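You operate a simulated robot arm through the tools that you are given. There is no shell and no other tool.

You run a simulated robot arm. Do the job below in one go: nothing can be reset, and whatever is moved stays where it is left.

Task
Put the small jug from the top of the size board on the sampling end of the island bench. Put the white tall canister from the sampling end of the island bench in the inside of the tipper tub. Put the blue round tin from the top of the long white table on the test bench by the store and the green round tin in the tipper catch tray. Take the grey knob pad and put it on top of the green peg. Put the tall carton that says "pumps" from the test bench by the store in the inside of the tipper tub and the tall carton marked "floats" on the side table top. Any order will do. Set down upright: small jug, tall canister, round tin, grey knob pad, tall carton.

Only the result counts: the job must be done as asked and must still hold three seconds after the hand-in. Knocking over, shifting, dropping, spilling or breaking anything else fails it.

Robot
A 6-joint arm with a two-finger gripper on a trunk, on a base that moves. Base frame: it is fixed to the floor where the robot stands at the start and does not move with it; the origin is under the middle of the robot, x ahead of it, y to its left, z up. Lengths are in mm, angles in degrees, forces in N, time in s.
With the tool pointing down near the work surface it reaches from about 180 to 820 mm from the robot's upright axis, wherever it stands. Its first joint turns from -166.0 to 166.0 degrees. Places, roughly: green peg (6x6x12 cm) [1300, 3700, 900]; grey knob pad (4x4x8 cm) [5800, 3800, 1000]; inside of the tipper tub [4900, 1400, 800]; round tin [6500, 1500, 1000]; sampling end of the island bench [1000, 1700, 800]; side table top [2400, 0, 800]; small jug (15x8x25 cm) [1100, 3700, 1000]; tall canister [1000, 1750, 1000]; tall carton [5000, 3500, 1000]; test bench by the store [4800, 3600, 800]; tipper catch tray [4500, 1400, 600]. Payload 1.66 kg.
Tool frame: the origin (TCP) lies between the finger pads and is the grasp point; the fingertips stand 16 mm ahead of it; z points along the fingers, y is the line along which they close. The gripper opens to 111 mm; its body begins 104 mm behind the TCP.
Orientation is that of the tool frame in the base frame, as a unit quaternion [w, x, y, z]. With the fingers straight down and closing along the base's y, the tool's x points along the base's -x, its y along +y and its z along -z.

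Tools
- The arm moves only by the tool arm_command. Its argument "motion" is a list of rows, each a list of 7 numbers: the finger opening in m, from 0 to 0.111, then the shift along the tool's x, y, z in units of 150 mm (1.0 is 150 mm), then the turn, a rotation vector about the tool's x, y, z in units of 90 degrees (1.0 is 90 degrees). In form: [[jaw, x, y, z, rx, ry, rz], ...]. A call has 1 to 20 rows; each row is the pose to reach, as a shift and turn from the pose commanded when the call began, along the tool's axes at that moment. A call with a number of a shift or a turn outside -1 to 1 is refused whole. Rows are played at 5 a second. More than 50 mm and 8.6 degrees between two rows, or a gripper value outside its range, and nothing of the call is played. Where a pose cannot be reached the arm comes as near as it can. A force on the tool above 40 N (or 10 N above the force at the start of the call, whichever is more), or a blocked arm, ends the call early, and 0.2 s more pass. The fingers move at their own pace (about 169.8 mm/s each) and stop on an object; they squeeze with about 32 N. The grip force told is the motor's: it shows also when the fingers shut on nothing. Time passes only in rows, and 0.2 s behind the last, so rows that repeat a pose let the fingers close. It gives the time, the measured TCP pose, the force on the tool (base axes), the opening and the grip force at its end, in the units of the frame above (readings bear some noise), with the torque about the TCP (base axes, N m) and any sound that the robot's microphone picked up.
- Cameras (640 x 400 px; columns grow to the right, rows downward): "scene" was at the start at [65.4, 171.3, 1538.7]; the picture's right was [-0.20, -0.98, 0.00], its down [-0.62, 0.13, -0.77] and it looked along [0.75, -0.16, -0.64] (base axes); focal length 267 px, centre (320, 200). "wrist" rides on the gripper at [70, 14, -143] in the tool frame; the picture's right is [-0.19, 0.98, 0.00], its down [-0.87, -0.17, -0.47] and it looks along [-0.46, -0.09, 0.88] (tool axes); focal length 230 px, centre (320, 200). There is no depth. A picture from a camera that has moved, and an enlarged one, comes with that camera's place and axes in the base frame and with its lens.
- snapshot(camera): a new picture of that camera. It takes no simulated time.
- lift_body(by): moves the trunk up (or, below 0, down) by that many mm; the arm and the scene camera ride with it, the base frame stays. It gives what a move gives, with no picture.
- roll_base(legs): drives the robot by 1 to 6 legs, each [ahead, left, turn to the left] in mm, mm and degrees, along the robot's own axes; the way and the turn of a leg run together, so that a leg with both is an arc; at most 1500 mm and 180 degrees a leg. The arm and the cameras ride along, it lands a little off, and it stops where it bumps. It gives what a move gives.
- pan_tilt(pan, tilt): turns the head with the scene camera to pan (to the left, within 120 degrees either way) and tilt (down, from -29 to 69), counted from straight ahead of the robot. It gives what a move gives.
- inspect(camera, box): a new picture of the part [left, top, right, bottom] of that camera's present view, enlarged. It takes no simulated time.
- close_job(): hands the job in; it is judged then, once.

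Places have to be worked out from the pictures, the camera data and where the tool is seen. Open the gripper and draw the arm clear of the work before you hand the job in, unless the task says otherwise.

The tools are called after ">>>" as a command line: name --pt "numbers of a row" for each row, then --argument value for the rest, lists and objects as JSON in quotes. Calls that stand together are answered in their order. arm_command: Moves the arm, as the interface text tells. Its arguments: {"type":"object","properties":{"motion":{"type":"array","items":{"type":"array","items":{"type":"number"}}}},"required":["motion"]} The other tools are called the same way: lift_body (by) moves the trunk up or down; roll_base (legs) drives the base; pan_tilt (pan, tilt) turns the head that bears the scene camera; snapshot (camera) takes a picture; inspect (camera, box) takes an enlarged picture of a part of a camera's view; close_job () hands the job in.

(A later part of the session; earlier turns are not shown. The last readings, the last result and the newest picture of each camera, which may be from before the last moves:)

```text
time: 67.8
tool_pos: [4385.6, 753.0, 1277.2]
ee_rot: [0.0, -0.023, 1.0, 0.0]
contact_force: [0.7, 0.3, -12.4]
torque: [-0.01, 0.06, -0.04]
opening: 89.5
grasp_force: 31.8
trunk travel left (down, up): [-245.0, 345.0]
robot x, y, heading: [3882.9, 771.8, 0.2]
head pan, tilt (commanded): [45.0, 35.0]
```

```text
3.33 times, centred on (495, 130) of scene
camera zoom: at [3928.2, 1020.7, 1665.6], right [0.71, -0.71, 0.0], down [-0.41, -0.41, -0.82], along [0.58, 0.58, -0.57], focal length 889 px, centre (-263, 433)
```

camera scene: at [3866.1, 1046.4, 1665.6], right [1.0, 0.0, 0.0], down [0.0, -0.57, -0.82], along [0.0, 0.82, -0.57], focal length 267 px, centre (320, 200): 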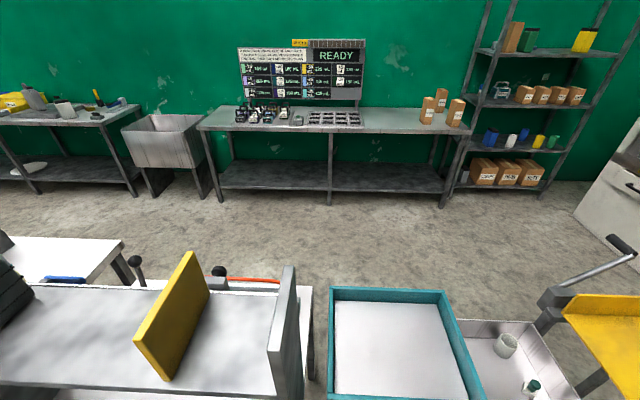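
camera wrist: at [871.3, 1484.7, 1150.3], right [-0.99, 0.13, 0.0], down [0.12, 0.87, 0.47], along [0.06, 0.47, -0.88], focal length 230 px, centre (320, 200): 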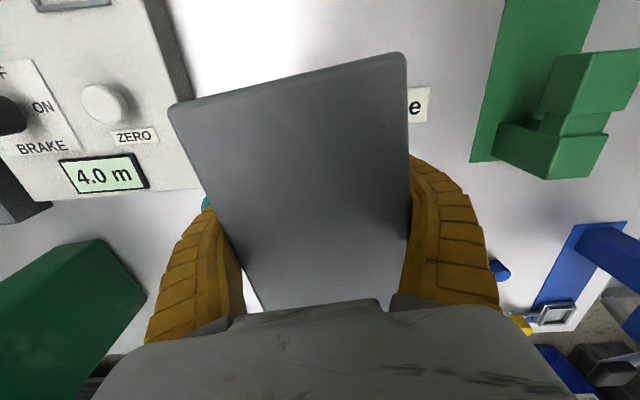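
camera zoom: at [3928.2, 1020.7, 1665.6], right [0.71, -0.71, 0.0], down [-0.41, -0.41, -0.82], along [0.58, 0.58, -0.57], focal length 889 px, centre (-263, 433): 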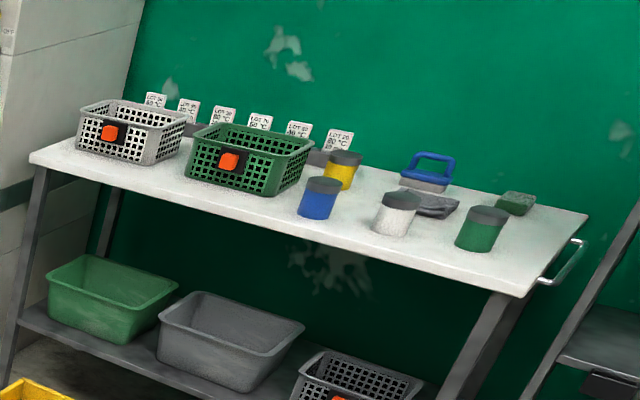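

The tub floor seems to span x≈4665–5070, y≈1250–1550 near z≈850, open on the tray side, with the crank at the far corner. I drive to stand in front of it and face it.

>>> roll_base --legs '[[1080, 0, 0], [0, 0, 90]]'

>>> pan_tilt --pan 0 --tilt 50

>>> snapshot --camera "scene"

>>> snapshot --camera "wrist"

```text
time: 77.0
tool_pos: [4957.9, 1275.1, 1277.0]
ee_rot: [0.0, 0.727, -0.687, 0.001]
contact_force: [0.0, 0.2, -12.1]
torque: [-0.05, -0.02, -0.02]
opening: 89.8
grasp_force: 32.1
trunk travel left (down, up): [-245.0, 345.0]
robot x, y, heading: [4946.2, 768.9, 90.3]
head pan, tilt (commanded): [45.0, 35.0]
```

```text
time: 78.2
tool_pos: [4957.3, 1273.3, 1277.0]
ee_rot: [0.001, 0.726, -0.688, 0.0]
contact_force: [-0.3, 1.1, -12.7]
torque: [-0.1, 0.0, -0.02]
opening: 90.0
grasp_force: 32.0
trunk travel left (down, up): [-245.0, 345.0]
robot x, y, heading: [4943.6, 770.8, 90.2]
head pan, tilt (commanded): [0.0, 50.0]
```

```text
taken
camera scene: at [4755.7, 827.0, 1643.9], right [1.0, 0.01, 0.0], down [0.01, -0.77, -0.64], along [0.0, 0.64, -0.77], focal length 267 px, centre (320, 200)
```

scene: 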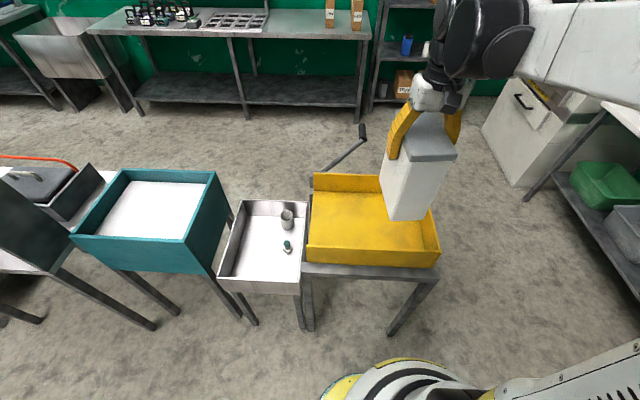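

```text
taken
camera wrist: at [4948.4, 1203.5, 1419.4], right [-0.99, 0.14, 0.0], down [0.12, 0.87, 0.47], along [0.06, 0.47, -0.88], focal length 230 px, centre (320, 200)
```

wrist: 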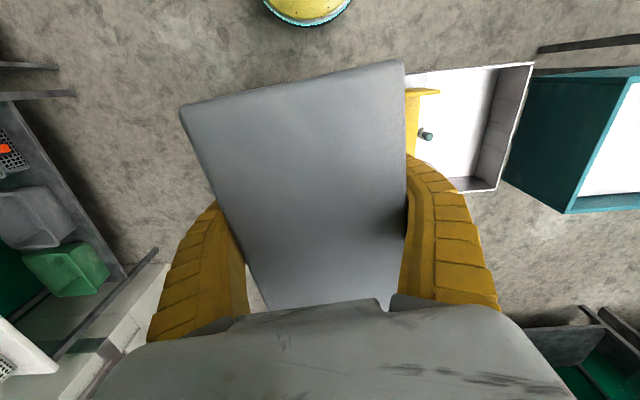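

The canister now hangs above the tub. I enlarge the tub to measure floor and walls.

>>> inspect --camera "scene" --box '[210, 120, 460, 345]'

```text
1.78 times, centred on (335, 232) of scene
camera zoom: at [4755.7, 827.0, 1643.9], right [1.0, 0.01, 0.0], down [0.01, -0.77, -0.64], along [0.0, 0.64, -0.77], focal length 474 px, centre (293, 142)
```

zoom: 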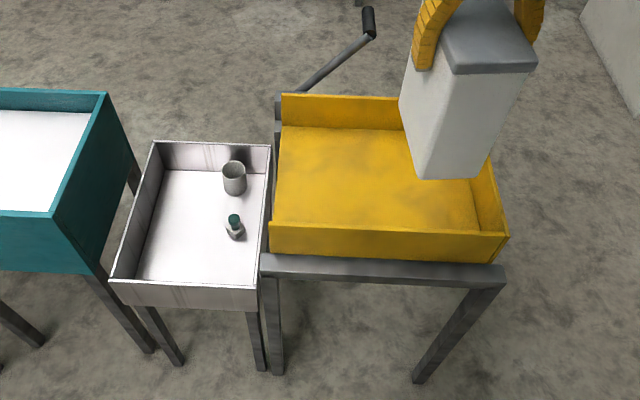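

Triangulation gives tub floor z≈793, walls up to 895, x≈4717–5140 and y≈1265–1580. I bring the canister over (5010, 1425) and lower the trunk by 200.

>>> arm_command --pt "0.06 -0.25 -0.1 0 0 0 0" --pt "0.06 -0.5 -0.2 0 0 0 0" --pt "0.06 -0.75 -0.3 0 0 0 0" --pt "0.06 -0.992 -0.35 0 0 0 0" --pt "0.06 -0.992 -0.35 0 0 0 0"

>>> lift_body --by -200

>>> snapshot --camera "scene"

>>> snapshot --camera "wrist"

```text
time: 79.4
tool_pos: [5002.2, 1423.7, 1277.3]
ee_rot: [0.0, 0.726, -0.688, 0.0]
contact_force: [-0.4, -0.9, -12.7]
torque: [-0.1, 0.0, -0.03]
opening: 89.9
grasp_force: 31.5
trunk travel left (down, up): [-245.0, 345.0]
robot x, y, heading: [4947.2, 770.9, 90.3]
head pan, tilt (commanded): [0.0, 50.0]
```

```text
time: 81.5
tool_pos: [5001.3, 1425.3, 1078.4]
ee_rot: [-0.001, 0.726, -0.688, 0.001]
contact_force: [0.0, -0.1, -12.1]
torque: [-0.07, -0.02, -0.01]
opening: 89.8
grasp_force: 32.4
trunk travel left (down, up): [-45.0, 545.0]
robot x, y, heading: [4942.6, 773.9, 90.2]
head pan, tilt (commanded): [0.0, 50.0]
```

```text
taken
camera scene: at [4755.8, 827.0, 1444.0], right [1.0, 0.01, 0.0], down [0.0, -0.77, -0.64], along [0.0, 0.64, -0.77], focal length 267 px, centre (320, 200)
```

scene: 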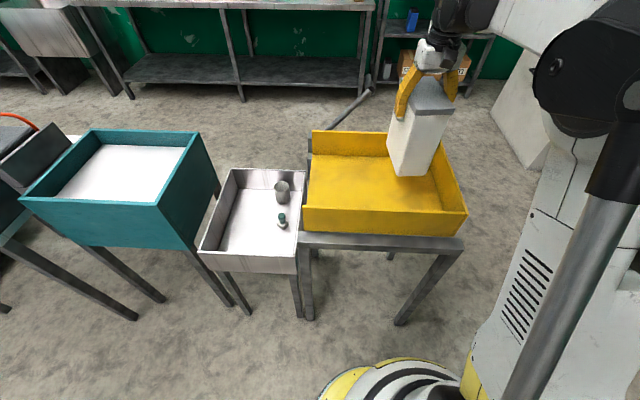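

```text
taken
camera wrist: at [4991.3, 1354.3, 1220.9], right [-0.99, 0.14, 0.0], down [0.12, 0.87, 0.47], along [0.06, 0.47, -0.88], focal length 230 px, centre (320, 200)
```

wrist: 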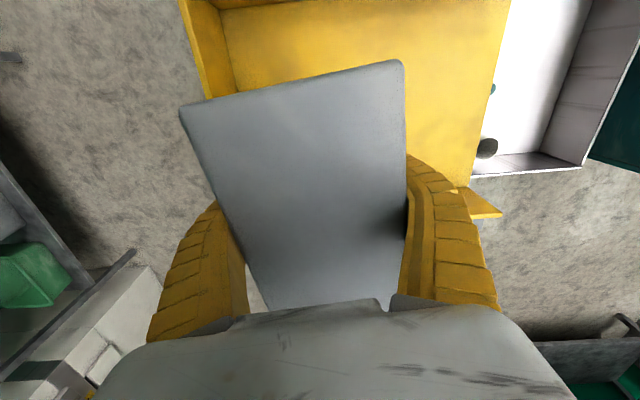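

The canister is centred over the tub floor with wall clearance. I lower it to just above the expected contact height of about 928.

>>> arm_command --pt "0.06 0 0 0.25 0 0 0" --pt "0.06 0 0 0.5 0 0 0" --pt "0.06 0 0 0.7 0 0 0" --pt "0.06 0 0 0.85 0 0 0" --pt "0.06 0 0 0.92 0 0 0" --pt "0.06 0 0 0.92 0 0 0"

>>> inspect --camera "scene" --box '[300, 80, 480, 250]'

```text
time: 82.8
tool_pos: [5000.5, 1422.9, 945.6]
ee_rot: [-0.001, 0.726, -0.688, -0.001]
contact_force: [-1.3, -5.4, 25.9]
torque: [0.54, -0.19, 0.03]
opening: 94.9
grasp_force: 32.3
trunk travel left (down, up): [-45.0, 545.0]
robot x, y, heading: [4945.6, 771.1, 90.3]
head pan, tilt (commanded): [0.0, 50.0]
stopped in row 6: the force on the tool passed its limit at 43 N (the readings are from after the stop); the commanded pose is now the measured one
```

```text
2.35 times, centred on (390, 165) of scene
camera zoom: at [4755.3, 822.9, 1444.1], right [1.0, 0.01, 0.0], down [0.01, -0.76, -0.64], along [0.0, 0.64, -0.76], focal length 628 px, centre (155, 282)
```

zoom: 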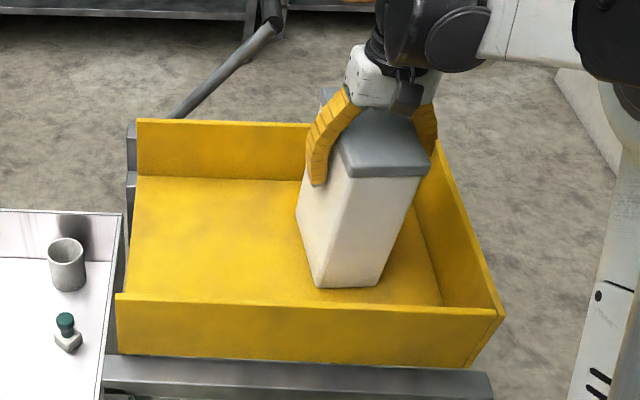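

Contact was made a little early at z≈946 with the canister standing on the tub floor. I ease the pressure slightly, then open and rise.

>>> arm_command --pt "0.06 0 0 -0.03 0 0 0" --pt "0.06 0 0 -0.03 0 0 0"

>>> arm_command --pt "0.1 0 0 0 0 0 0" --pt "0.111 0 0 0 0 0 0" --pt "0.111 0 0 0 0 0 0" --pt "0.111 0 0 -0.1 0 0 0" --pt "0.111 0 0 -0.3 0 0 0" --pt "0.111 0 0 -0.6 0 0 0" --pt "0.111 0 0 -0.9 0 0 0" --pt "0.111 0 0 -1.0 0 0 0" --pt "0.111 0 0 -1.0 0 0 0"

>>> inspect --camera "scene" --box '[300, 80, 480, 250]'

>>> snapshot --camera "wrist"

```text
time: 83.4
tool_pos: [5000.9, 1424.5, 946.9]
ee_rot: [0.0, 0.726, -0.688, 0.0]
contact_force: [-0.5, -2.6, -4.8]
torque: [0.16, -0.13, -0.09]
opening: 93.0
grasp_force: 32.1
trunk travel left (down, up): [-45.0, 545.0]
robot x, y, heading: [4943.0, 769.6, 90.3]
head pan, tilt (commanded): [0.0, 50.0]
```

```text
time: 85.4
tool_pos: [4999.8, 1424.9, 1095.2]
ee_rot: [0.0, 0.726, -0.688, 0.0]
contact_force: [-0.1, 0.2, 0.4]
torque: [0.01, -0.02, -0.02]
opening: 111.0
grasp_force: 0.1
trunk travel left (down, up): [-45.0, 545.0]
robot x, y, heading: [4944.2, 772.7, 90.3]
head pan, tilt (commanded): [0.0, 50.0]
```

```text
2.35 times, centred on (390, 165) of scene
camera zoom: at [4755.7, 826.0, 1443.9], right [1.0, 0.01, 0.0], down [0.01, -0.77, -0.64], along [0.0, 0.64, -0.77], focal length 628 px, centre (155, 282)
```

zoom: 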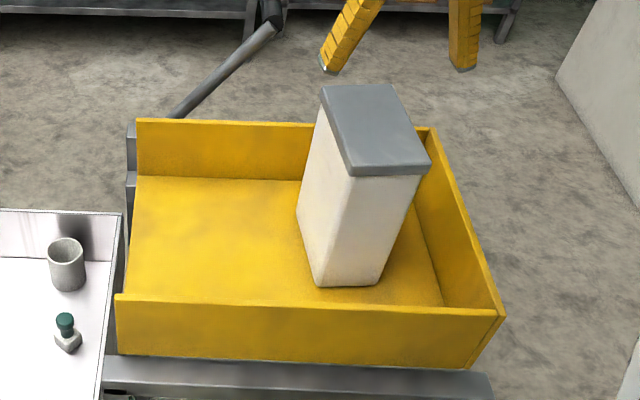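

```text
taken
camera wrist: at [4991.5, 1354.8, 1238.0], right [-0.99, 0.14, 0.0], down [0.12, 0.87, 0.47], along [0.06, 0.47, -0.88], focal length 230 px, centre (320, 200)
```

wrist: 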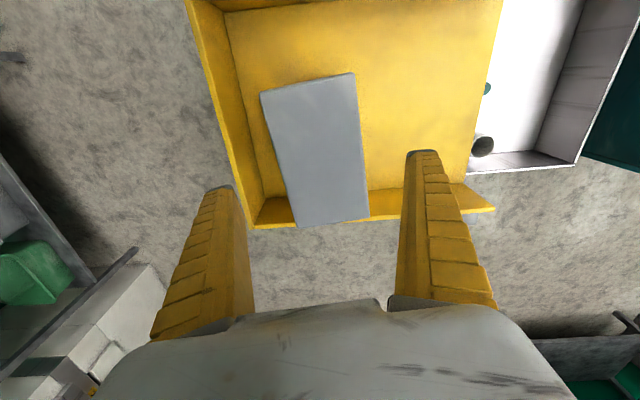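

The canister stands upright in the tub. I pull the arm back and drive toward the long white table with the tins, ending up facing +x.

>>> arm_command --pt "0.111 0.25 0 0 0 0 0" --pt "0.111 0.5 0 0 0 0 0" --pt "0.111 0.75 0 0 0 0 0" --pt "0.111 1.0 0 0 0 0 0" --pt "0.111 1.0 0 0 0 0 0"

>>> lift_body --by 150

>>> roll_base --legs '[[0, -600, 0], [0, 0, -90], [0, 400, 0]]'

>>> pan_tilt --pan 0 --tilt 35

>>> snapshot --camera "scene"

>>> snapshot --camera "wrist"

```text
time: 86.6
tool_pos: [5011.9, 1274.9, 1097.5]
ee_rot: [0.0, 0.726, -0.688, 0.0]
contact_force: [0.6, -0.5, -0.1]
torque: [0.04, 0.01, -0.02]
opening: 111.0
grasp_force: 0.0
trunk travel left (down, up): [-45.0, 545.0]
robot x, y, heading: [4939.6, 770.4, 90.5]
head pan, tilt (commanded): [0.0, 50.0]
```

```text
time: 88.3
tool_pos: [5013.3, 1275.3, 1246.9]
ee_rot: [0.0, 0.726, -0.688, 0.001]
contact_force: [-1.1, 0.5, 0.0]
torque: [-0.01, 0.0, 0.01]
opening: 110.9
grasp_force: 0.0
trunk travel left (down, up): [-195.0, 395.0]
robot x, y, heading: [4945.5, 771.3, 90.3]
head pan, tilt (commanded): [0.0, 50.0]
```

```text
time: 97.7
tool_pos: [6041.1, 1112.1, 1246.8]
ee_rot: [0.001, -0.026, 1.0, 0.0]
contact_force: [0.2, 0.2, 0.3]
torque: [-0.03, 0.02, -0.01]
opening: 111.3
grasp_force: 0.0
trunk travel left (down, up): [-195.0, 395.0]
robot x, y, heading: [5537.9, 1182.0, 0.1]
head pan, tilt (commanded): [0.0, 50.0]
```

```text
time: 98.4
tool_pos: [6042.3, 1112.8, 1246.9]
ee_rot: [0.0, -0.026, 1.0, 0.001]
contact_force: [0.6, 0.1, -0.5]
torque: [0.0, 0.02, -0.04]
opening: 110.8
grasp_force: 0.1
trunk travel left (down, up): [-195.0, 395.0]
robot x, y, heading: [5536.2, 1180.0, 0.2]
head pan, tilt (commanded): [0.0, 35.0]
```

```text
taken
camera scene: at [5608.0, 1370.0, 1615.6], right [0.0, -1.0, 0.0], down [-0.57, 0.0, -0.82], along [0.82, 0.0, -0.57], focal length 267 px, centre (320, 200)
```

scene: 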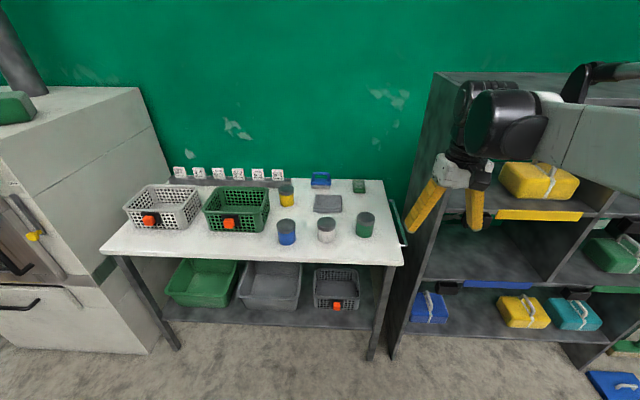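

```text
taken
camera wrist: at [5972.4, 1121.7, 1390.0], right [0.14, 0.99, 0.0], down [0.87, -0.12, 0.47], along [0.47, -0.07, -0.88], focal length 230 px, centre (320, 200)
```

wrist: 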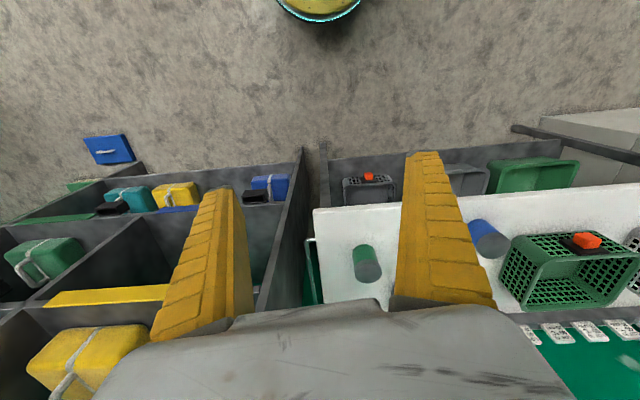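

The tins stand between the baskets and the tall shelf on the right. I enlarge them to measure.

>>> inspect --camera "scene" --box '[240, 160, 420, 272]'

>>> inspect --camera "wrist" --box '[300, 180, 560, 342]'

```text
3.56 times, centred on (330, 216) of scene
camera zoom: at [5608.0, 1370.0, 1615.6], right [0.0, -1.0, 0.0], down [-0.57, 0.0, -0.82], along [0.82, 0.0, -0.57], focal length 949 px, centre (284, 143)
```

zoom: 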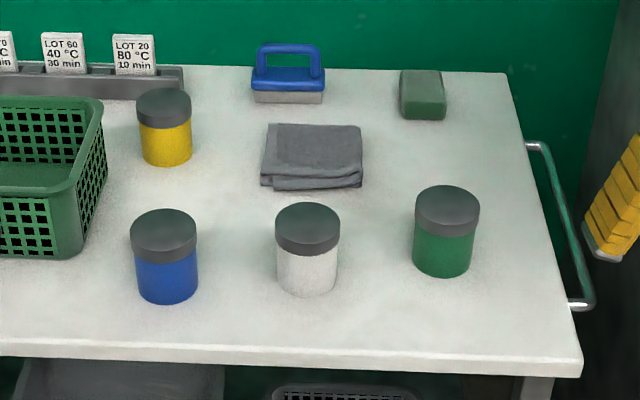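

```text
2.46 times, centred on (430, 261) of wrist
camera zoom: at [5972.4, 1121.7, 1390.0], right [0.14, 0.99, 0.0], down [0.87, -0.12, 0.47], along [0.47, -0.07, -0.88], focal length 566 px, centre (49, 50)
```

zoom: 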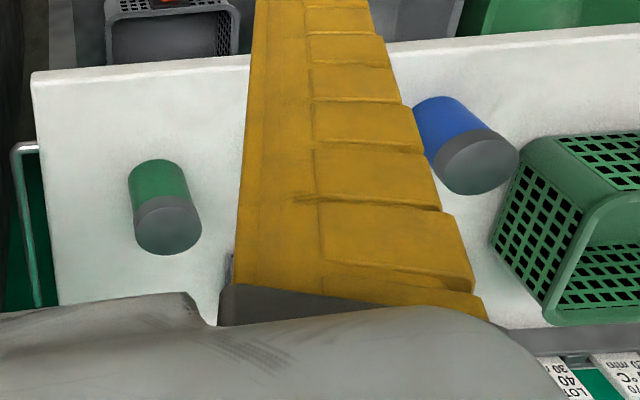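

Green tin top centre comes out at about (6449, 1183, 937) on a table near z 855; blue at (6406, 1503) and white at (6423, 1344). To keep the forearm clear of the shelf I stand further left and face it diagonally.

>>> roll_base --legs '[[313, 418, 0], [0, 0, -36]]'

>>> snapshot --camera "scene"

>>> snapshot --camera "wrist"

```text
time: 103.2
tool_pos: [6211.0, 1247.8, 1247.3]
ee_rot: [0.0, 0.282, 0.959, 0.0]
contact_force: [-0.1, 0.4, 0.6]
torque: [0.02, 0.01, 0.03]
opening: 110.8
grasp_force: 0.1
trunk travel left (down, up): [-195.0, 395.0]
robot x, y, heading: [5843.4, 1600.0, -35.5]
head pan, tilt (commanded): [0.0, 35.0]
```

```text
taken
camera scene: at [6011.3, 1710.8, 1615.7], right [-0.58, -0.81, 0.0], down [-0.47, 0.33, -0.82], along [0.67, -0.48, -0.57], focal length 267 px, centre (320, 200)
```

scene: 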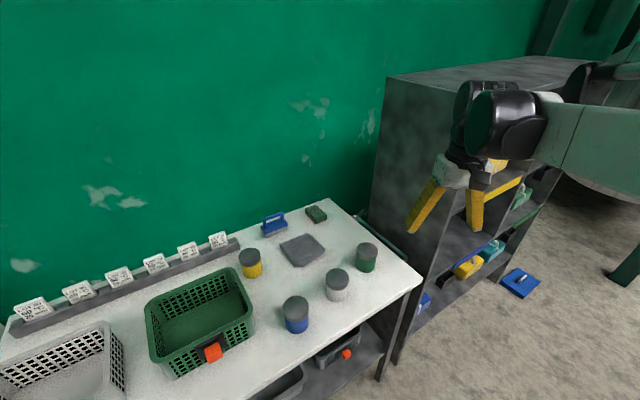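

```text
taken
camera wrist: at [6161.6, 1296.0, 1390.0], right [0.69, 0.72, 0.0], down [0.64, -0.61, 0.47], along [0.34, -0.33, -0.88], focal length 230 px, centre (320, 200)
```

wrist: 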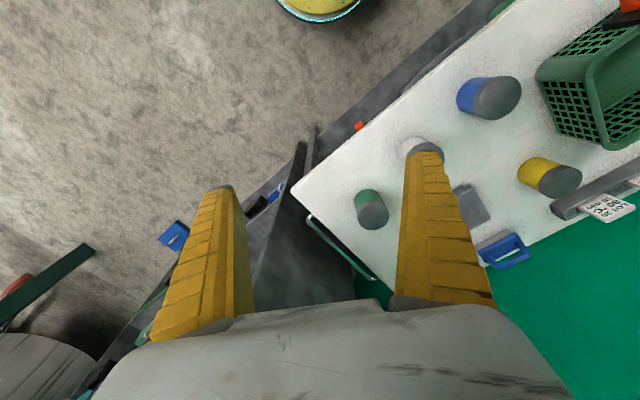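

The arm's wrist sticks out to its right, so I take a steeper diagonal: robot at about (5990, 1700) heading −49°, which keeps it clear of the shelf corner.

>>> roll_base --legs '[[62, 167, 0], [0, 0, -13.5]]'

>>> pan_tilt --pan -10 --tilt 45

>>> snapshot --camera "scene"

>>> snapshot --camera "wrist"

```text
time: 105.5
tool_pos: [6267.6, 1271.2, 1246.9]
ee_rot: [0.0, 0.392, 0.92, 0.0]
contact_force: [0.1, -0.2, 0.2]
torque: [0.03, 0.01, 0.02]
opening: 110.8
grasp_force: 0.1
trunk travel left (down, up): [-195.0, 395.0]
robot x, y, heading: [5987.4, 1699.2, -48.7]
head pan, tilt (commanded): [0.0, 35.0]
```

```text
time: 106.2
tool_pos: [6268.0, 1272.4, 1246.5]
ee_rot: [0.0, 0.392, 0.92, 0.0]
contact_force: [1.0, -1.0, -1.3]
torque: [0.01, 0.01, 0.01]
opening: 110.7
grasp_force: 0.1
trunk travel left (down, up): [-195.0, 395.0]
robot x, y, heading: [5991.2, 1697.3, -48.9]
head pan, tilt (commanded): [-10.0, 45.0]
```

```text
taken
camera scene: at [6163.3, 1766.6, 1600.9], right [-0.86, -0.52, 0.0], down [-0.37, 0.6, -0.71], along [0.37, -0.6, -0.71], focal length 267 px, centre (320, 200)
```

scene: 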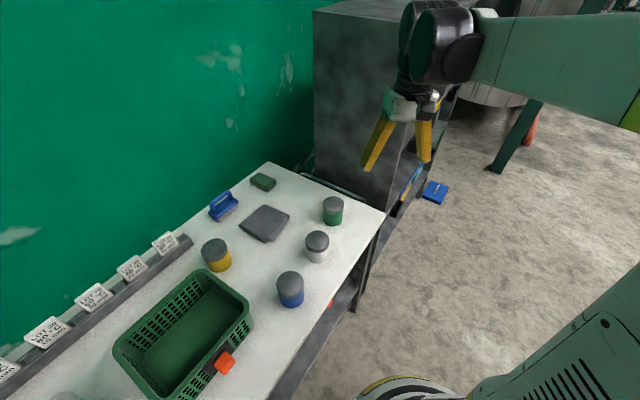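

```text
taken
camera wrist: at [6229.6, 1331.4, 1390.0], right [0.84, 0.54, 0.0], down [0.48, -0.74, 0.47], along [0.26, -0.4, -0.88], focal length 230 px, centre (320, 200)
```

wrist: 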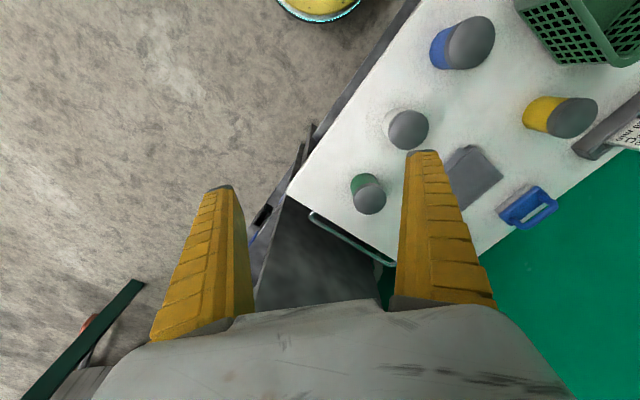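

The wrist view puts the green tin at about (6455, 1188). I extend over it at height first.

>>> arm_command --pt "0.111 -0.25 0.1 0 0 0 0" --pt "0.111 -0.5 0.2 0 0 0 0" --pt "0.111 -0.75 0.3 0 0 0 0" --pt "0.111 -1.0 0.4 0 0 0 0" --pt "0.111 -1.0 0.49 0 0 0 0" --pt "0.111 -1.0 0.49 0 0 0 0"

>>> arm_command --pt "0.111 -0.14 0 0 0 0 0" --pt "0.111 -0.27 0 0 0 0 0" --pt "0.111 -0.27 0 0 0 0 0"

>>> snapshot --camera "wrist"

>>> snapshot --camera "scene"

```text
time: 107.6
tool_pos: [6424.4, 1212.7, 1247.1]
ee_rot: [0.0, 0.392, 0.92, 0.0]
contact_force: [-0.2, 1.0, -0.4]
torque: [0.01, 0.01, -0.05]
opening: 110.9
grasp_force: 0.1
trunk travel left (down, up): [-195.0, 395.0]
robot x, y, heading: [5992.6, 1695.7, -48.9]
head pan, tilt (commanded): [-10.0, 45.0]
```

```text
time: 108.4
tool_pos: [6452.5, 1183.9, 1247.3]
ee_rot: [0.0, 0.39, 0.921, 0.0]
contact_force: [0.2, -0.2, 0.1]
torque: [-0.02, -0.01, 0.0]
opening: 111.0
grasp_force: 0.1
trunk travel left (down, up): [-195.0, 395.0]
robot x, y, heading: [5988.7, 1698.1, -48.8]
head pan, tilt (commanded): [-10.0, 45.0]
```

```text
taken
camera wrist: at [6414.6, 1244.9, 1390.3], right [0.84, 0.54, 0.0], down [0.48, -0.74, 0.47], along [0.26, -0.4, -0.88], focal length 230 px, centre (320, 200)
```

wrist: 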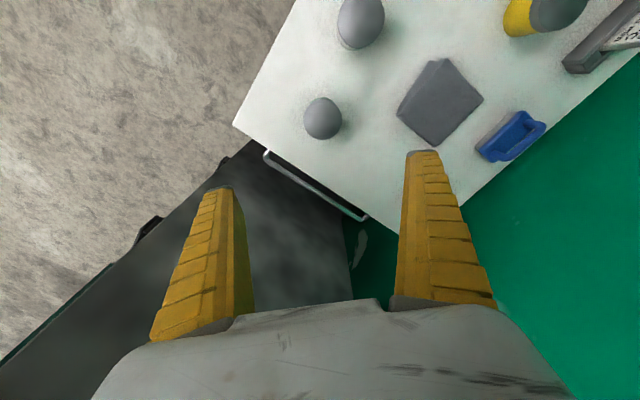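

```text
taken
camera scene: at [6163.0, 1766.7, 1600.9], right [-0.86, -0.52, 0.0], down [-0.37, 0.6, -0.71], along [0.37, -0.6, -0.71], focal length 267 px, centre (320, 200)
```

scene: 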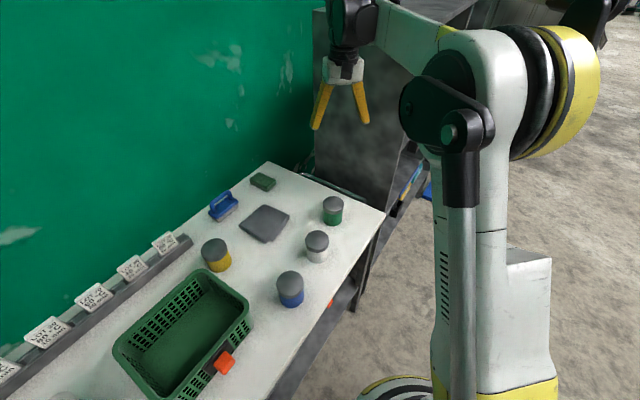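

The tin is at about (6457, 1189), 7 mm further along the tool's y. I correct and lower the trunk in steps, watching for contact with the shelf.

>>> arm_command --pt "0.111 0 0.045 0 0 0 0" --pt "0.111 0 0.045 0 0 0 0"

>>> lift_body --by -180

>>> snapshot --camera "scene"

>>> snapshot --camera "wrist"

```text
time: 109.0
tool_pos: [6457.1, 1191.0, 1247.8]
ee_rot: [0.001, 0.392, 0.92, 0.001]
contact_force: [0.3, 0.3, -0.6]
torque: [0.02, -0.01, 0.01]
opening: 111.1
grasp_force: 0.0
trunk travel left (down, up): [-195.0, 395.0]
robot x, y, heading: [5988.7, 1695.6, -48.7]
head pan, tilt (commanded): [-10.0, 45.0]
```

```text
time: 111.0
tool_pos: [6457.4, 1191.5, 1067.9]
ee_rot: [0.0, 0.392, 0.92, 0.0]
contact_force: [0.7, -0.5, 0.7]
torque: [0.0, 0.01, -0.02]
opening: 110.8
grasp_force: 0.1
trunk travel left (down, up): [-15.0, 575.0]
robot x, y, heading: [5984.3, 1695.4, -48.9]
head pan, tilt (commanded): [-10.0, 45.0]
```

```text
taken
camera scene: at [6163.1, 1766.6, 1421.0], right [-0.86, -0.52, 0.0], down [-0.37, 0.6, -0.71], along [0.37, -0.6, -0.71], focal length 267 px, centre (320, 200)
```

scene: 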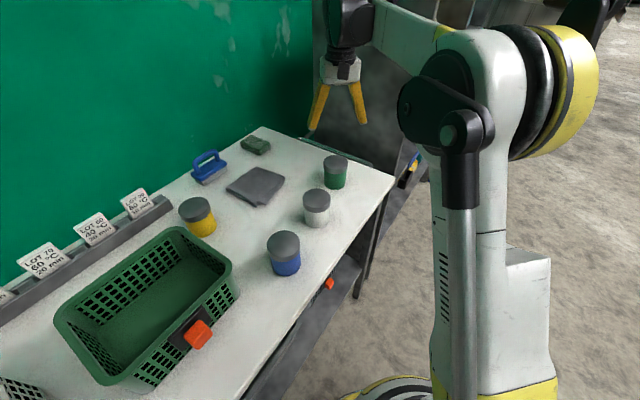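

```text
taken
camera wrist: at [6419.4, 1250.1, 1210.5], right [0.84, 0.54, 0.0], down [0.48, -0.74, 0.47], along [0.26, -0.4, -0.88], focal length 230 px, centre (320, 200)
```

wrist: 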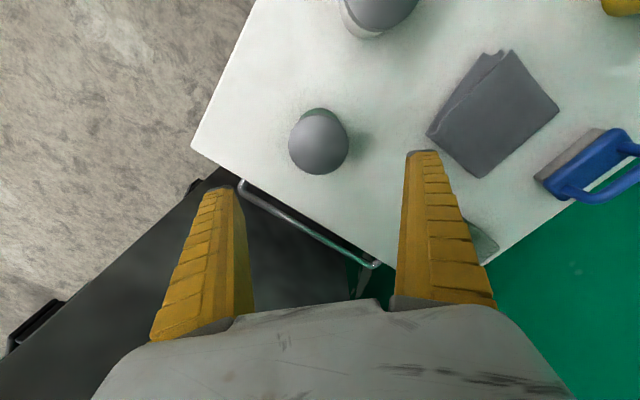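

The lid is centred under the tool. Before going lower I tilt the head up to see how near the wrist is to the shelf.

>>> pan_tilt --pan -10 --tilt 15

>>> snapshot --camera "scene"

```text
time: 111.9
tool_pos: [6457.1, 1190.5, 1067.6]
ee_rot: [0.0, 0.392, 0.92, 0.001]
contact_force: [0.4, -0.2, -1.1]
torque: [-0.01, 0.02, -0.02]
opening: 110.9
grasp_force: 0.1
trunk travel left (down, up): [-15.0, 575.0]
robot x, y, heading: [5991.1, 1697.3, -48.9]
head pan, tilt (commanded): [-10.0, 15.0]
```

```text
taken
camera scene: at [6169.5, 1756.2, 1467.6], right [-0.86, -0.52, 0.0], down [-0.13, 0.22, -0.97], along [0.5, -0.83, -0.26], focal length 267 px, centre (320, 200)
```

scene: 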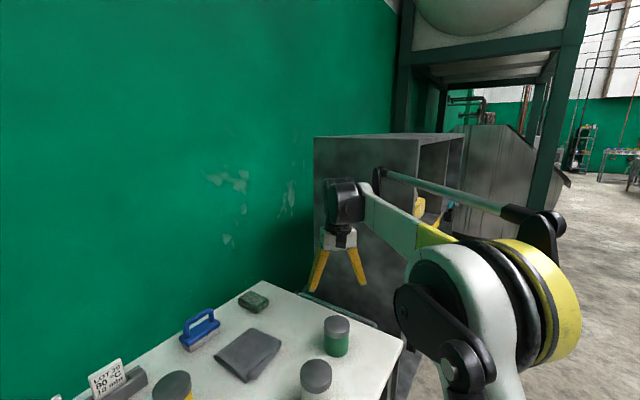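

The wrist block is about 75 mm clear of the shelf side, so lowering is safe. I go down to the tin and close on it.

>>> arm_command --pt "0.111 0 0 0.25 0 0 0" --pt "0.111 0 0 0.5 0 0 0" --pt "0.111 0 0 0.75 0 0 0" --pt "0.111 0 0 0.9 0 0 0" --pt "0.111 0 0 1.0 0 0 0" --pt "0.111 0 0 1.0 0 0 0"

>>> snapshot --camera "wrist"

>>> snapshot --camera "scene"

```text
time: 113.3
tool_pos: [6456.1, 1190.5, 916.6]
ee_rot: [0.001, 0.392, 0.92, 0.0]
contact_force: [0.2, -0.6, 0.1]
torque: [-0.01, 0.0, 0.03]
opening: 111.0
grasp_force: 0.2
trunk travel left (down, up): [-15.0, 575.0]
robot x, y, heading: [5988.0, 1698.3, -48.9]
head pan, tilt (commanded): [-10.0, 15.0]
```

```text
taken
camera wrist: at [6418.5, 1249.9, 1058.8], right [0.84, 0.54, 0.0], down [0.48, -0.74, 0.47], along [0.26, -0.4, -0.88], focal length 230 px, centre (320, 200)
```

wrist: 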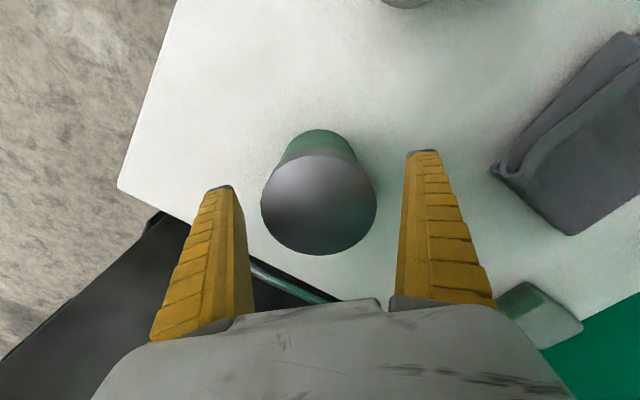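

```text
taken
camera scene: at [6169.5, 1756.2, 1467.7], right [-0.86, -0.52, 0.0], down [-0.13, 0.22, -0.97], along [0.5, -0.83, -0.26], focal length 267 px, centre (320, 200)
```

scene: 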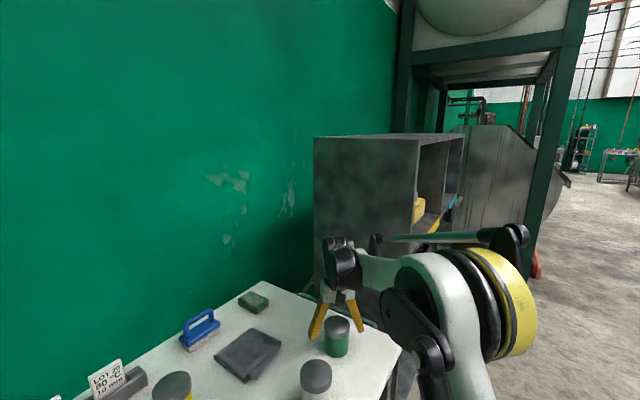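

The lid sits centred at the grasp point. I go 9 mm lower and close the fingers.

>>> arm_command --pt "0.111 0 0 0.06 0 0 0" --pt "0.111 0 0 0.06 0 0 0" --pt "0.04 0 0 0.06 0 0 0" --pt "0.04 0 0 0.06 0 0 0" --pt "0.04 0 0 0.06 0 0 0" --pt "0.04 0 0 0.06 0 0 0"

>>> arm_command --pt "0.04 0 0 -0.1 0 0 0" --pt "0.04 0 0 -0.3 0 0 0" --pt "0.04 0 0 -0.6 0 0 0" --pt "0.04 0 0 -0.9 0 0 0" --pt "0.04 0 0 -1.0 0 0 0" --pt "0.04 0 0 -1.0 0 0 0"

>>> snapshot --camera "wrist"

```text
time: 114.7
tool_pos: [6457.1, 1191.1, 908.4]
ee_rot: [0.0, 0.391, 0.92, 0.0]
contact_force: [-0.1, -0.2, 0.1]
torque: [0.01, -0.01, 0.0]
opening: 70.5
grasp_force: 32.1
trunk travel left (down, up): [-15.0, 575.0]
robot x, y, heading: [5988.0, 1698.7, -48.8]
head pan, tilt (commanded): [-10.0, 15.0]
```

```text
time: 116.1
tool_pos: [6458.1, 1190.6, 1058.1]
ee_rot: [0.0, 0.391, 0.92, 0.001]
contact_force: [0.6, -1.0, -1.9]
torque: [0.01, 0.02, 0.02]
opening: 70.6
grasp_force: 32.2
trunk travel left (down, up): [-15.0, 575.0]
robot x, y, heading: [5991.0, 1699.9, -48.7]
head pan, tilt (commanded): [-10.0, 15.0]
```

```text
taken
camera wrist: at [6419.7, 1249.2, 1200.4], right [0.84, 0.54, 0.0], down [0.48, -0.74, 0.47], along [0.26, -0.4, -0.88], focal length 230 px, centre (320, 200)
```

wrist: 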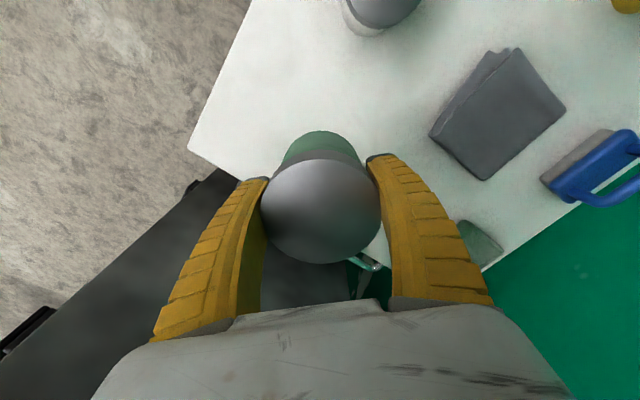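

The tin is held at 70 mm and lifted clear. I raise the trunk, draw the arm in, and drive round to stand in front of the catch tray at about (4480, 790).

>>> lift_body --by 180

>>> arm_command --pt "0.04 0.25 0 0 0 0 0" --pt "0.04 0.5 0 0 0 0 0" --pt "0.04 0.75 0 0 0 0 0" --pt "0.04 1.0 0 0 0 0 0" --pt "0.04 1.0 -0.2 0 0 0 0" --pt "0.04 1.0 -0.4 0 0 0 0" --pt "0.04 1.0 -0.4 0 0 0 0"

>>> roll_base --legs '[[337, -828, 0], [0, 0, 138.7]]'

```text
time: 118.1
tool_pos: [6459.4, 1189.7, 1236.3]
ee_rot: [0.0, 0.392, 0.92, 0.0]
contact_force: [-0.1, -0.3, -2.3]
torque: [-0.03, -0.01, 0.04]
opening: 70.1
grasp_force: 32.2
trunk travel left (down, up): [-195.0, 395.0]
robot x, y, heading: [5992.7, 1695.1, -48.8]
head pan, tilt (commanded): [-10.0, 15.0]
```

```text
time: 119.7
tool_pos: [6308.4, 1255.4, 1234.8]
ee_rot: [0.0, 0.392, 0.92, 0.0]
contact_force: [-1.0, -0.8, -2.3]
torque: [-0.04, 0.01, -0.01]
opening: 70.3
grasp_force: 31.7
trunk travel left (down, up): [-195.0, 395.0]
robot x, y, heading: [5993.4, 1698.8, -48.7]
head pan, tilt (commanded): [-10.0, 15.0]
```

```text
time: 130.0
tool_pos: [5674.6, 1457.8, 1234.6]
ee_rot: [0.0, 0.711, -0.703, 0.0]
contact_force: [0.6, 0.7, -3.1]
torque: [-0.03, 0.03, 0.02]
opening: 70.6
grasp_force: 32.2
trunk travel left (down, up): [-195.0, 395.0]
robot x, y, heading: [5601.4, 916.5, 88.0]
head pan, tilt (commanded): [-10.0, 15.0]
```

Now at (5601, 916) facing +y. I back off a bit, then slide left to the tray with the arm high above the tub.

>>> roll_base --legs '[[-140, 0, 1.7], [0, 1110, 0]]'

>>> pan_tilt --pan 0 --tilt 50

>>> snapshot --camera "scene"

>>> snapshot --camera "wrist"

```text
time: 136.6
tool_pos: [4541.8, 1320.2, 1235.0]
ee_rot: [0.0, 0.727, -0.687, 0.0]
contact_force: [-0.4, -0.1, -3.3]
torque: [-0.02, -0.01, 0.01]
opening: 70.2
grasp_force: 32.3
trunk travel left (down, up): [-195.0, 395.0]
robot x, y, heading: [4495.1, 778.4, 90.5]
head pan, tilt (commanded): [-10.0, 15.0]
```

```text
time: 137.6
tool_pos: [4541.8, 1319.6, 1235.7]
ee_rot: [0.0, 0.727, -0.686, 0.0]
contact_force: [-0.1, 0.6, -2.5]
torque: [-0.01, -0.02, 0.01]
opening: 70.4
grasp_force: 31.9
trunk travel left (down, up): [-195.0, 395.0]
robot x, y, heading: [4498.9, 778.0, 90.4]
head pan, tilt (commanded): [0.0, 50.0]
```

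```text
taken
camera scene: at [4307.7, 830.9, 1594.0], right [1.0, 0.01, 0.0], down [0.01, -0.77, -0.64], along [-0.01, 0.64, -0.77], focal length 267 px, centre (320, 200)
```

scene: 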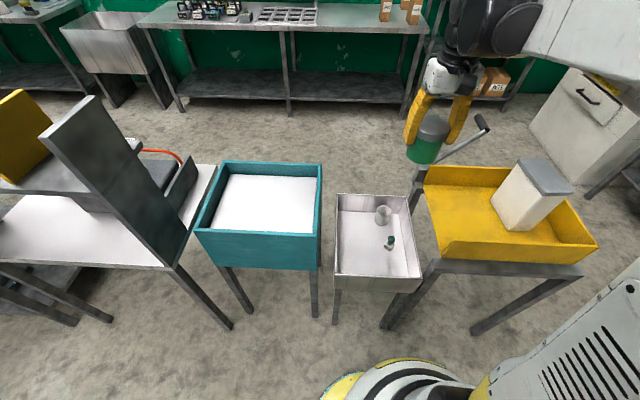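

```text
taken
camera wrist: at [4533.2, 1249.9, 1378.1], right [-0.99, 0.13, 0.0], down [0.12, 0.87, 0.47], along [0.06, 0.47, -0.88], focal length 230 px, centre (320, 200)
```

wrist: 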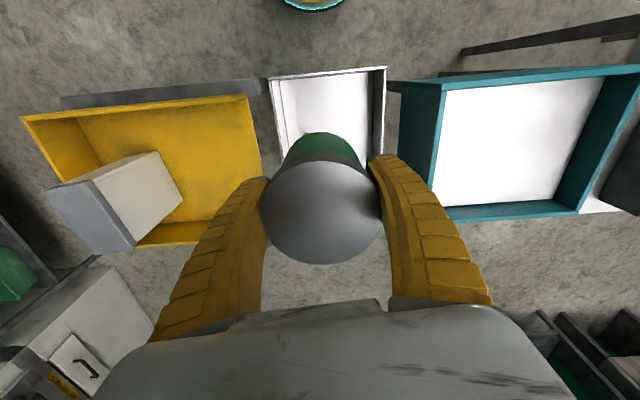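

I enlarge the tray to place the tin in its free left half.

>>> inspect --camera "scene" --box '[290, 160, 450, 300]'

```text
2.86 times, centred on (370, 230) of scene
camera zoom: at [4307.7, 830.9, 1594.0], right [1.0, 0.01, 0.0], down [0.01, -0.77, -0.64], along [-0.01, 0.64, -0.77], focal length 762 px, centre (177, 114)
```

zoom: 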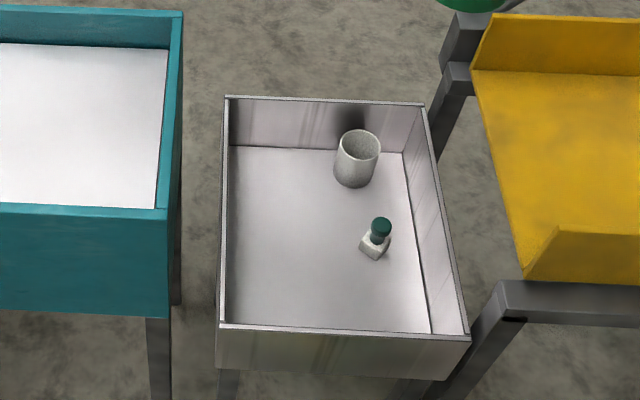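

The tray floor looks to be near z≈555, with the cup and stamp on its right side. I bring the tin over (4475, 1380) and lower the trunk.

>>> arm_command --pt "0.04 -0.2 0.2 0 0 0 0" --pt "0.04 -0.425 0.423 0 0 0 0" --pt "0.04 -0.425 0.423 0 0 0 0"

>>> lift_body --by -190

>>> arm_command --pt "0.04 0 0 0.25 0 0 0" --pt "0.04 0 0 0.5 0 0 0" --pt "0.04 0 0 0.75 0 0 0" --pt "0.04 0 0 1.0 0 0 0" --pt "0.04 0 0 1.0 0 0 0"

>>> snapshot --camera "scene"

>>> snapshot --camera "wrist"

```text
time: 138.4
tool_pos: [4475.8, 1379.0, 1235.4]
ee_rot: [0.0, 0.726, -0.687, -0.001]
contact_force: [0.2, -0.9, -2.6]
torque: [-0.01, 0.0, -0.01]
opening: 70.4
grasp_force: 31.9
trunk travel left (down, up): [-195.0, 395.0]
robot x, y, heading: [4498.5, 773.3, 90.5]
head pan, tilt (commanded): [0.0, 50.0]
```

```text
time: 140.5
tool_pos: [4475.7, 1380.2, 1047.8]
ee_rot: [0.0, 0.727, -0.686, 0.0]
contact_force: [-0.6, 0.1, -2.1]
torque: [-0.02, 0.01, 0.0]
opening: 70.4
grasp_force: 32.0
trunk travel left (down, up): [-5.0, 585.0]
robot x, y, heading: [4495.3, 777.4, 90.8]
head pan, tilt (commanded): [0.0, 50.0]
```

```text
time: 141.7
tool_pos: [4475.3, 1379.0, 896.2]
ee_rot: [0.0, 0.728, -0.686, 0.0]
contact_force: [0.2, -0.4, -1.9]
torque: [-0.05, 0.02, 0.05]
opening: 70.6
grasp_force: 32.1
trunk travel left (down, up): [-5.0, 585.0]
robot x, y, heading: [4498.0, 779.4, 90.6]
head pan, tilt (commanded): [0.0, 50.0]
```

```text
taken
camera scene: at [4307.7, 831.1, 1403.9], right [1.0, 0.01, 0.0], down [0.01, -0.77, -0.64], along [-0.01, 0.64, -0.77], focal length 267 px, centre (320, 200)
```

scene: 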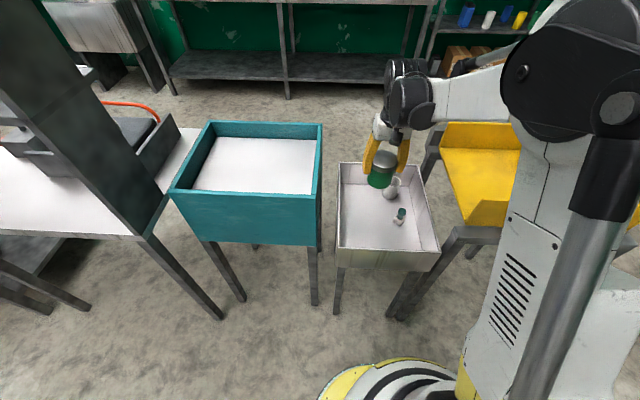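

```text
taken
camera wrist: at [4466.0, 1309.2, 1038.4], right [-0.99, 0.13, 0.0], down [0.12, 0.87, 0.47], along [0.06, 0.47, -0.88], focal length 230 px, centre (320, 200)
```

wrist: 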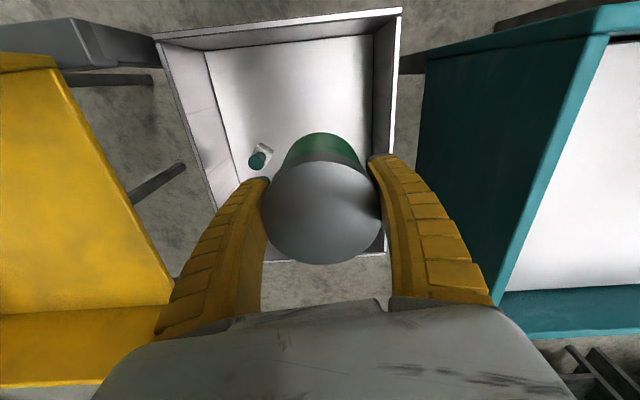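

The tin is clear of the walls and the stamp. I continue down inside the tray, stopping above the expected floor.

>>> arm_command --pt "0.04 0 0 0.25 0 0 0" --pt "0.04 0 0 0.5 0 0 0" --pt "0.04 0 0 0.75 0 0 0" --pt "0.04 0 0 1.0 0 0 0" --pt "0.04 0 0 1.0 0 0 0"

>>> arm_command --pt "0.04 0 0 0.2 0 0 0" --pt "0.04 0 0 0.4 0 0 0" --pt "0.04 0 0 0.6 0 0 0" --pt "0.04 0 0 0.6 0 0 0"

>>> snapshot --camera "scene"

>>> snapshot --camera "wrist"

```text
time: 142.9
tool_pos: [4472.8, 1379.2, 747.5]
ee_rot: [-0.001, 0.727, -0.687, 0.0]
contact_force: [0.2, -0.4, -2.2]
torque: [-0.02, 0.01, 0.02]
opening: 70.2
grasp_force: 31.7
trunk travel left (down, up): [-5.0, 585.0]
robot x, y, heading: [4493.8, 776.9, 90.6]
head pan, tilt (commanded): [0.0, 50.0]
```

```text
time: 143.9
tool_pos: [4474.2, 1380.2, 658.1]
ee_rot: [0.0, 0.727, -0.687, 0.0]
contact_force: [-1.0, -0.1, -3.8]
torque: [-0.03, 0.0, 0.0]
opening: 70.4
grasp_force: 32.1
trunk travel left (down, up): [-5.0, 585.0]
robot x, y, heading: [4496.1, 778.7, 90.7]
head pan, tilt (commanded): [0.0, 50.0]
```

```text
taken
camera scene: at [4307.7, 831.1, 1403.9], right [1.0, 0.01, 0.0], down [0.01, -0.77, -0.64], along [-0.01, 0.64, -0.77], focal length 267 px, centre (320, 200)
```

scene: 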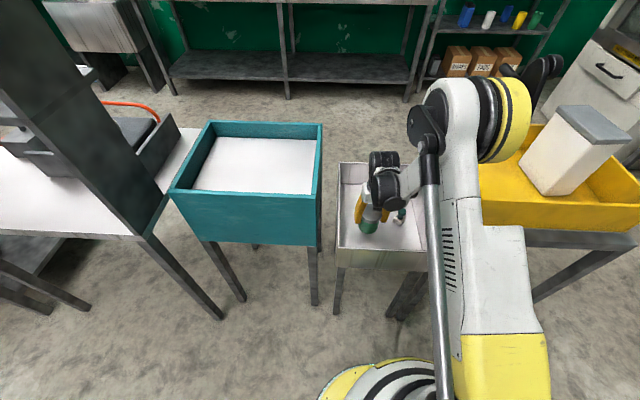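

```text
taken
camera wrist: at [4466.3, 1309.7, 800.2], right [-0.99, 0.13, 0.0], down [0.12, 0.87, 0.47], along [0.06, 0.47, -0.88], focal length 230 px, centre (320, 200)
```

wrist: 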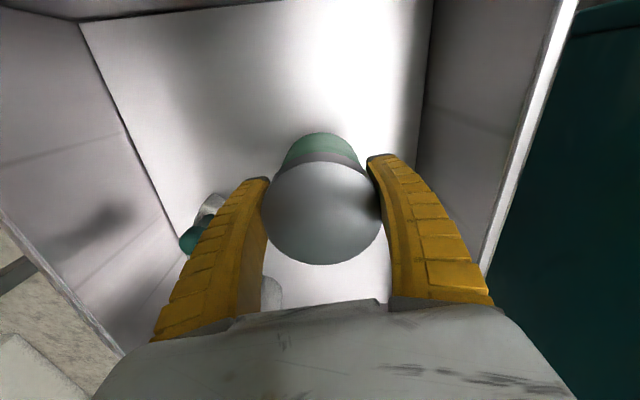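

Stamp and walls are all clear of the fingers. I go down a further 35 mm in small steps and check the force.

>>> arm_command --pt "0.04 0 0 0.08 0 0 0" --pt "0.04 0 0 0.16 0 0 0" --pt "0.04 0 0 0.23 0 0 0" --pt "0.04 0 0 0.23 0 0 0"

>>> arm_command --pt "0.04 0 0 0.03 0 0 0" --pt "0.04 0 0 0.06 0 0 0" --pt "0.04 0 0 0.06 0 0 0"

>>> snapshot --camera "wrist"

```text
time: 144.9
tool_pos: [4474.0, 1378.5, 620.0]
ee_rot: [-0.001, 0.727, -0.686, -0.001]
contact_force: [-0.4, 0.4, -1.5]
torque: [-0.03, 0.03, 0.02]
opening: 70.5
grasp_force: 32.4
trunk travel left (down, up): [-5.0, 585.0]
robot x, y, heading: [4494.6, 780.0, 90.5]
head pan, tilt (commanded): [0.0, 50.0]
```

```text
time: 145.7
tool_pos: [4475.1, 1379.0, 614.1]
ee_rot: [-0.001, 0.727, -0.687, -0.001]
contact_force: [-3.8, 3.6, 21.5]
torque: [0.18, 0.07, -0.07]
opening: 71.0
grasp_force: 31.7
trunk travel left (down, up): [-5.0, 585.0]
robot x, y, heading: [4497.9, 776.6, 90.8]
head pan, tilt (commanded): [0.0, 50.0]
```

```text
taken
camera wrist: at [4466.3, 1307.9, 757.1], right [-0.99, 0.13, 0.0], down [0.12, 0.87, 0.47], along [0.06, 0.47, -0.88], focal length 230 px, centre (320, 200)
```

wrist: 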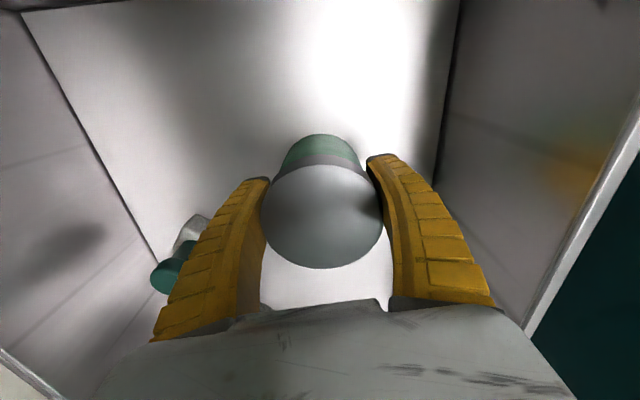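

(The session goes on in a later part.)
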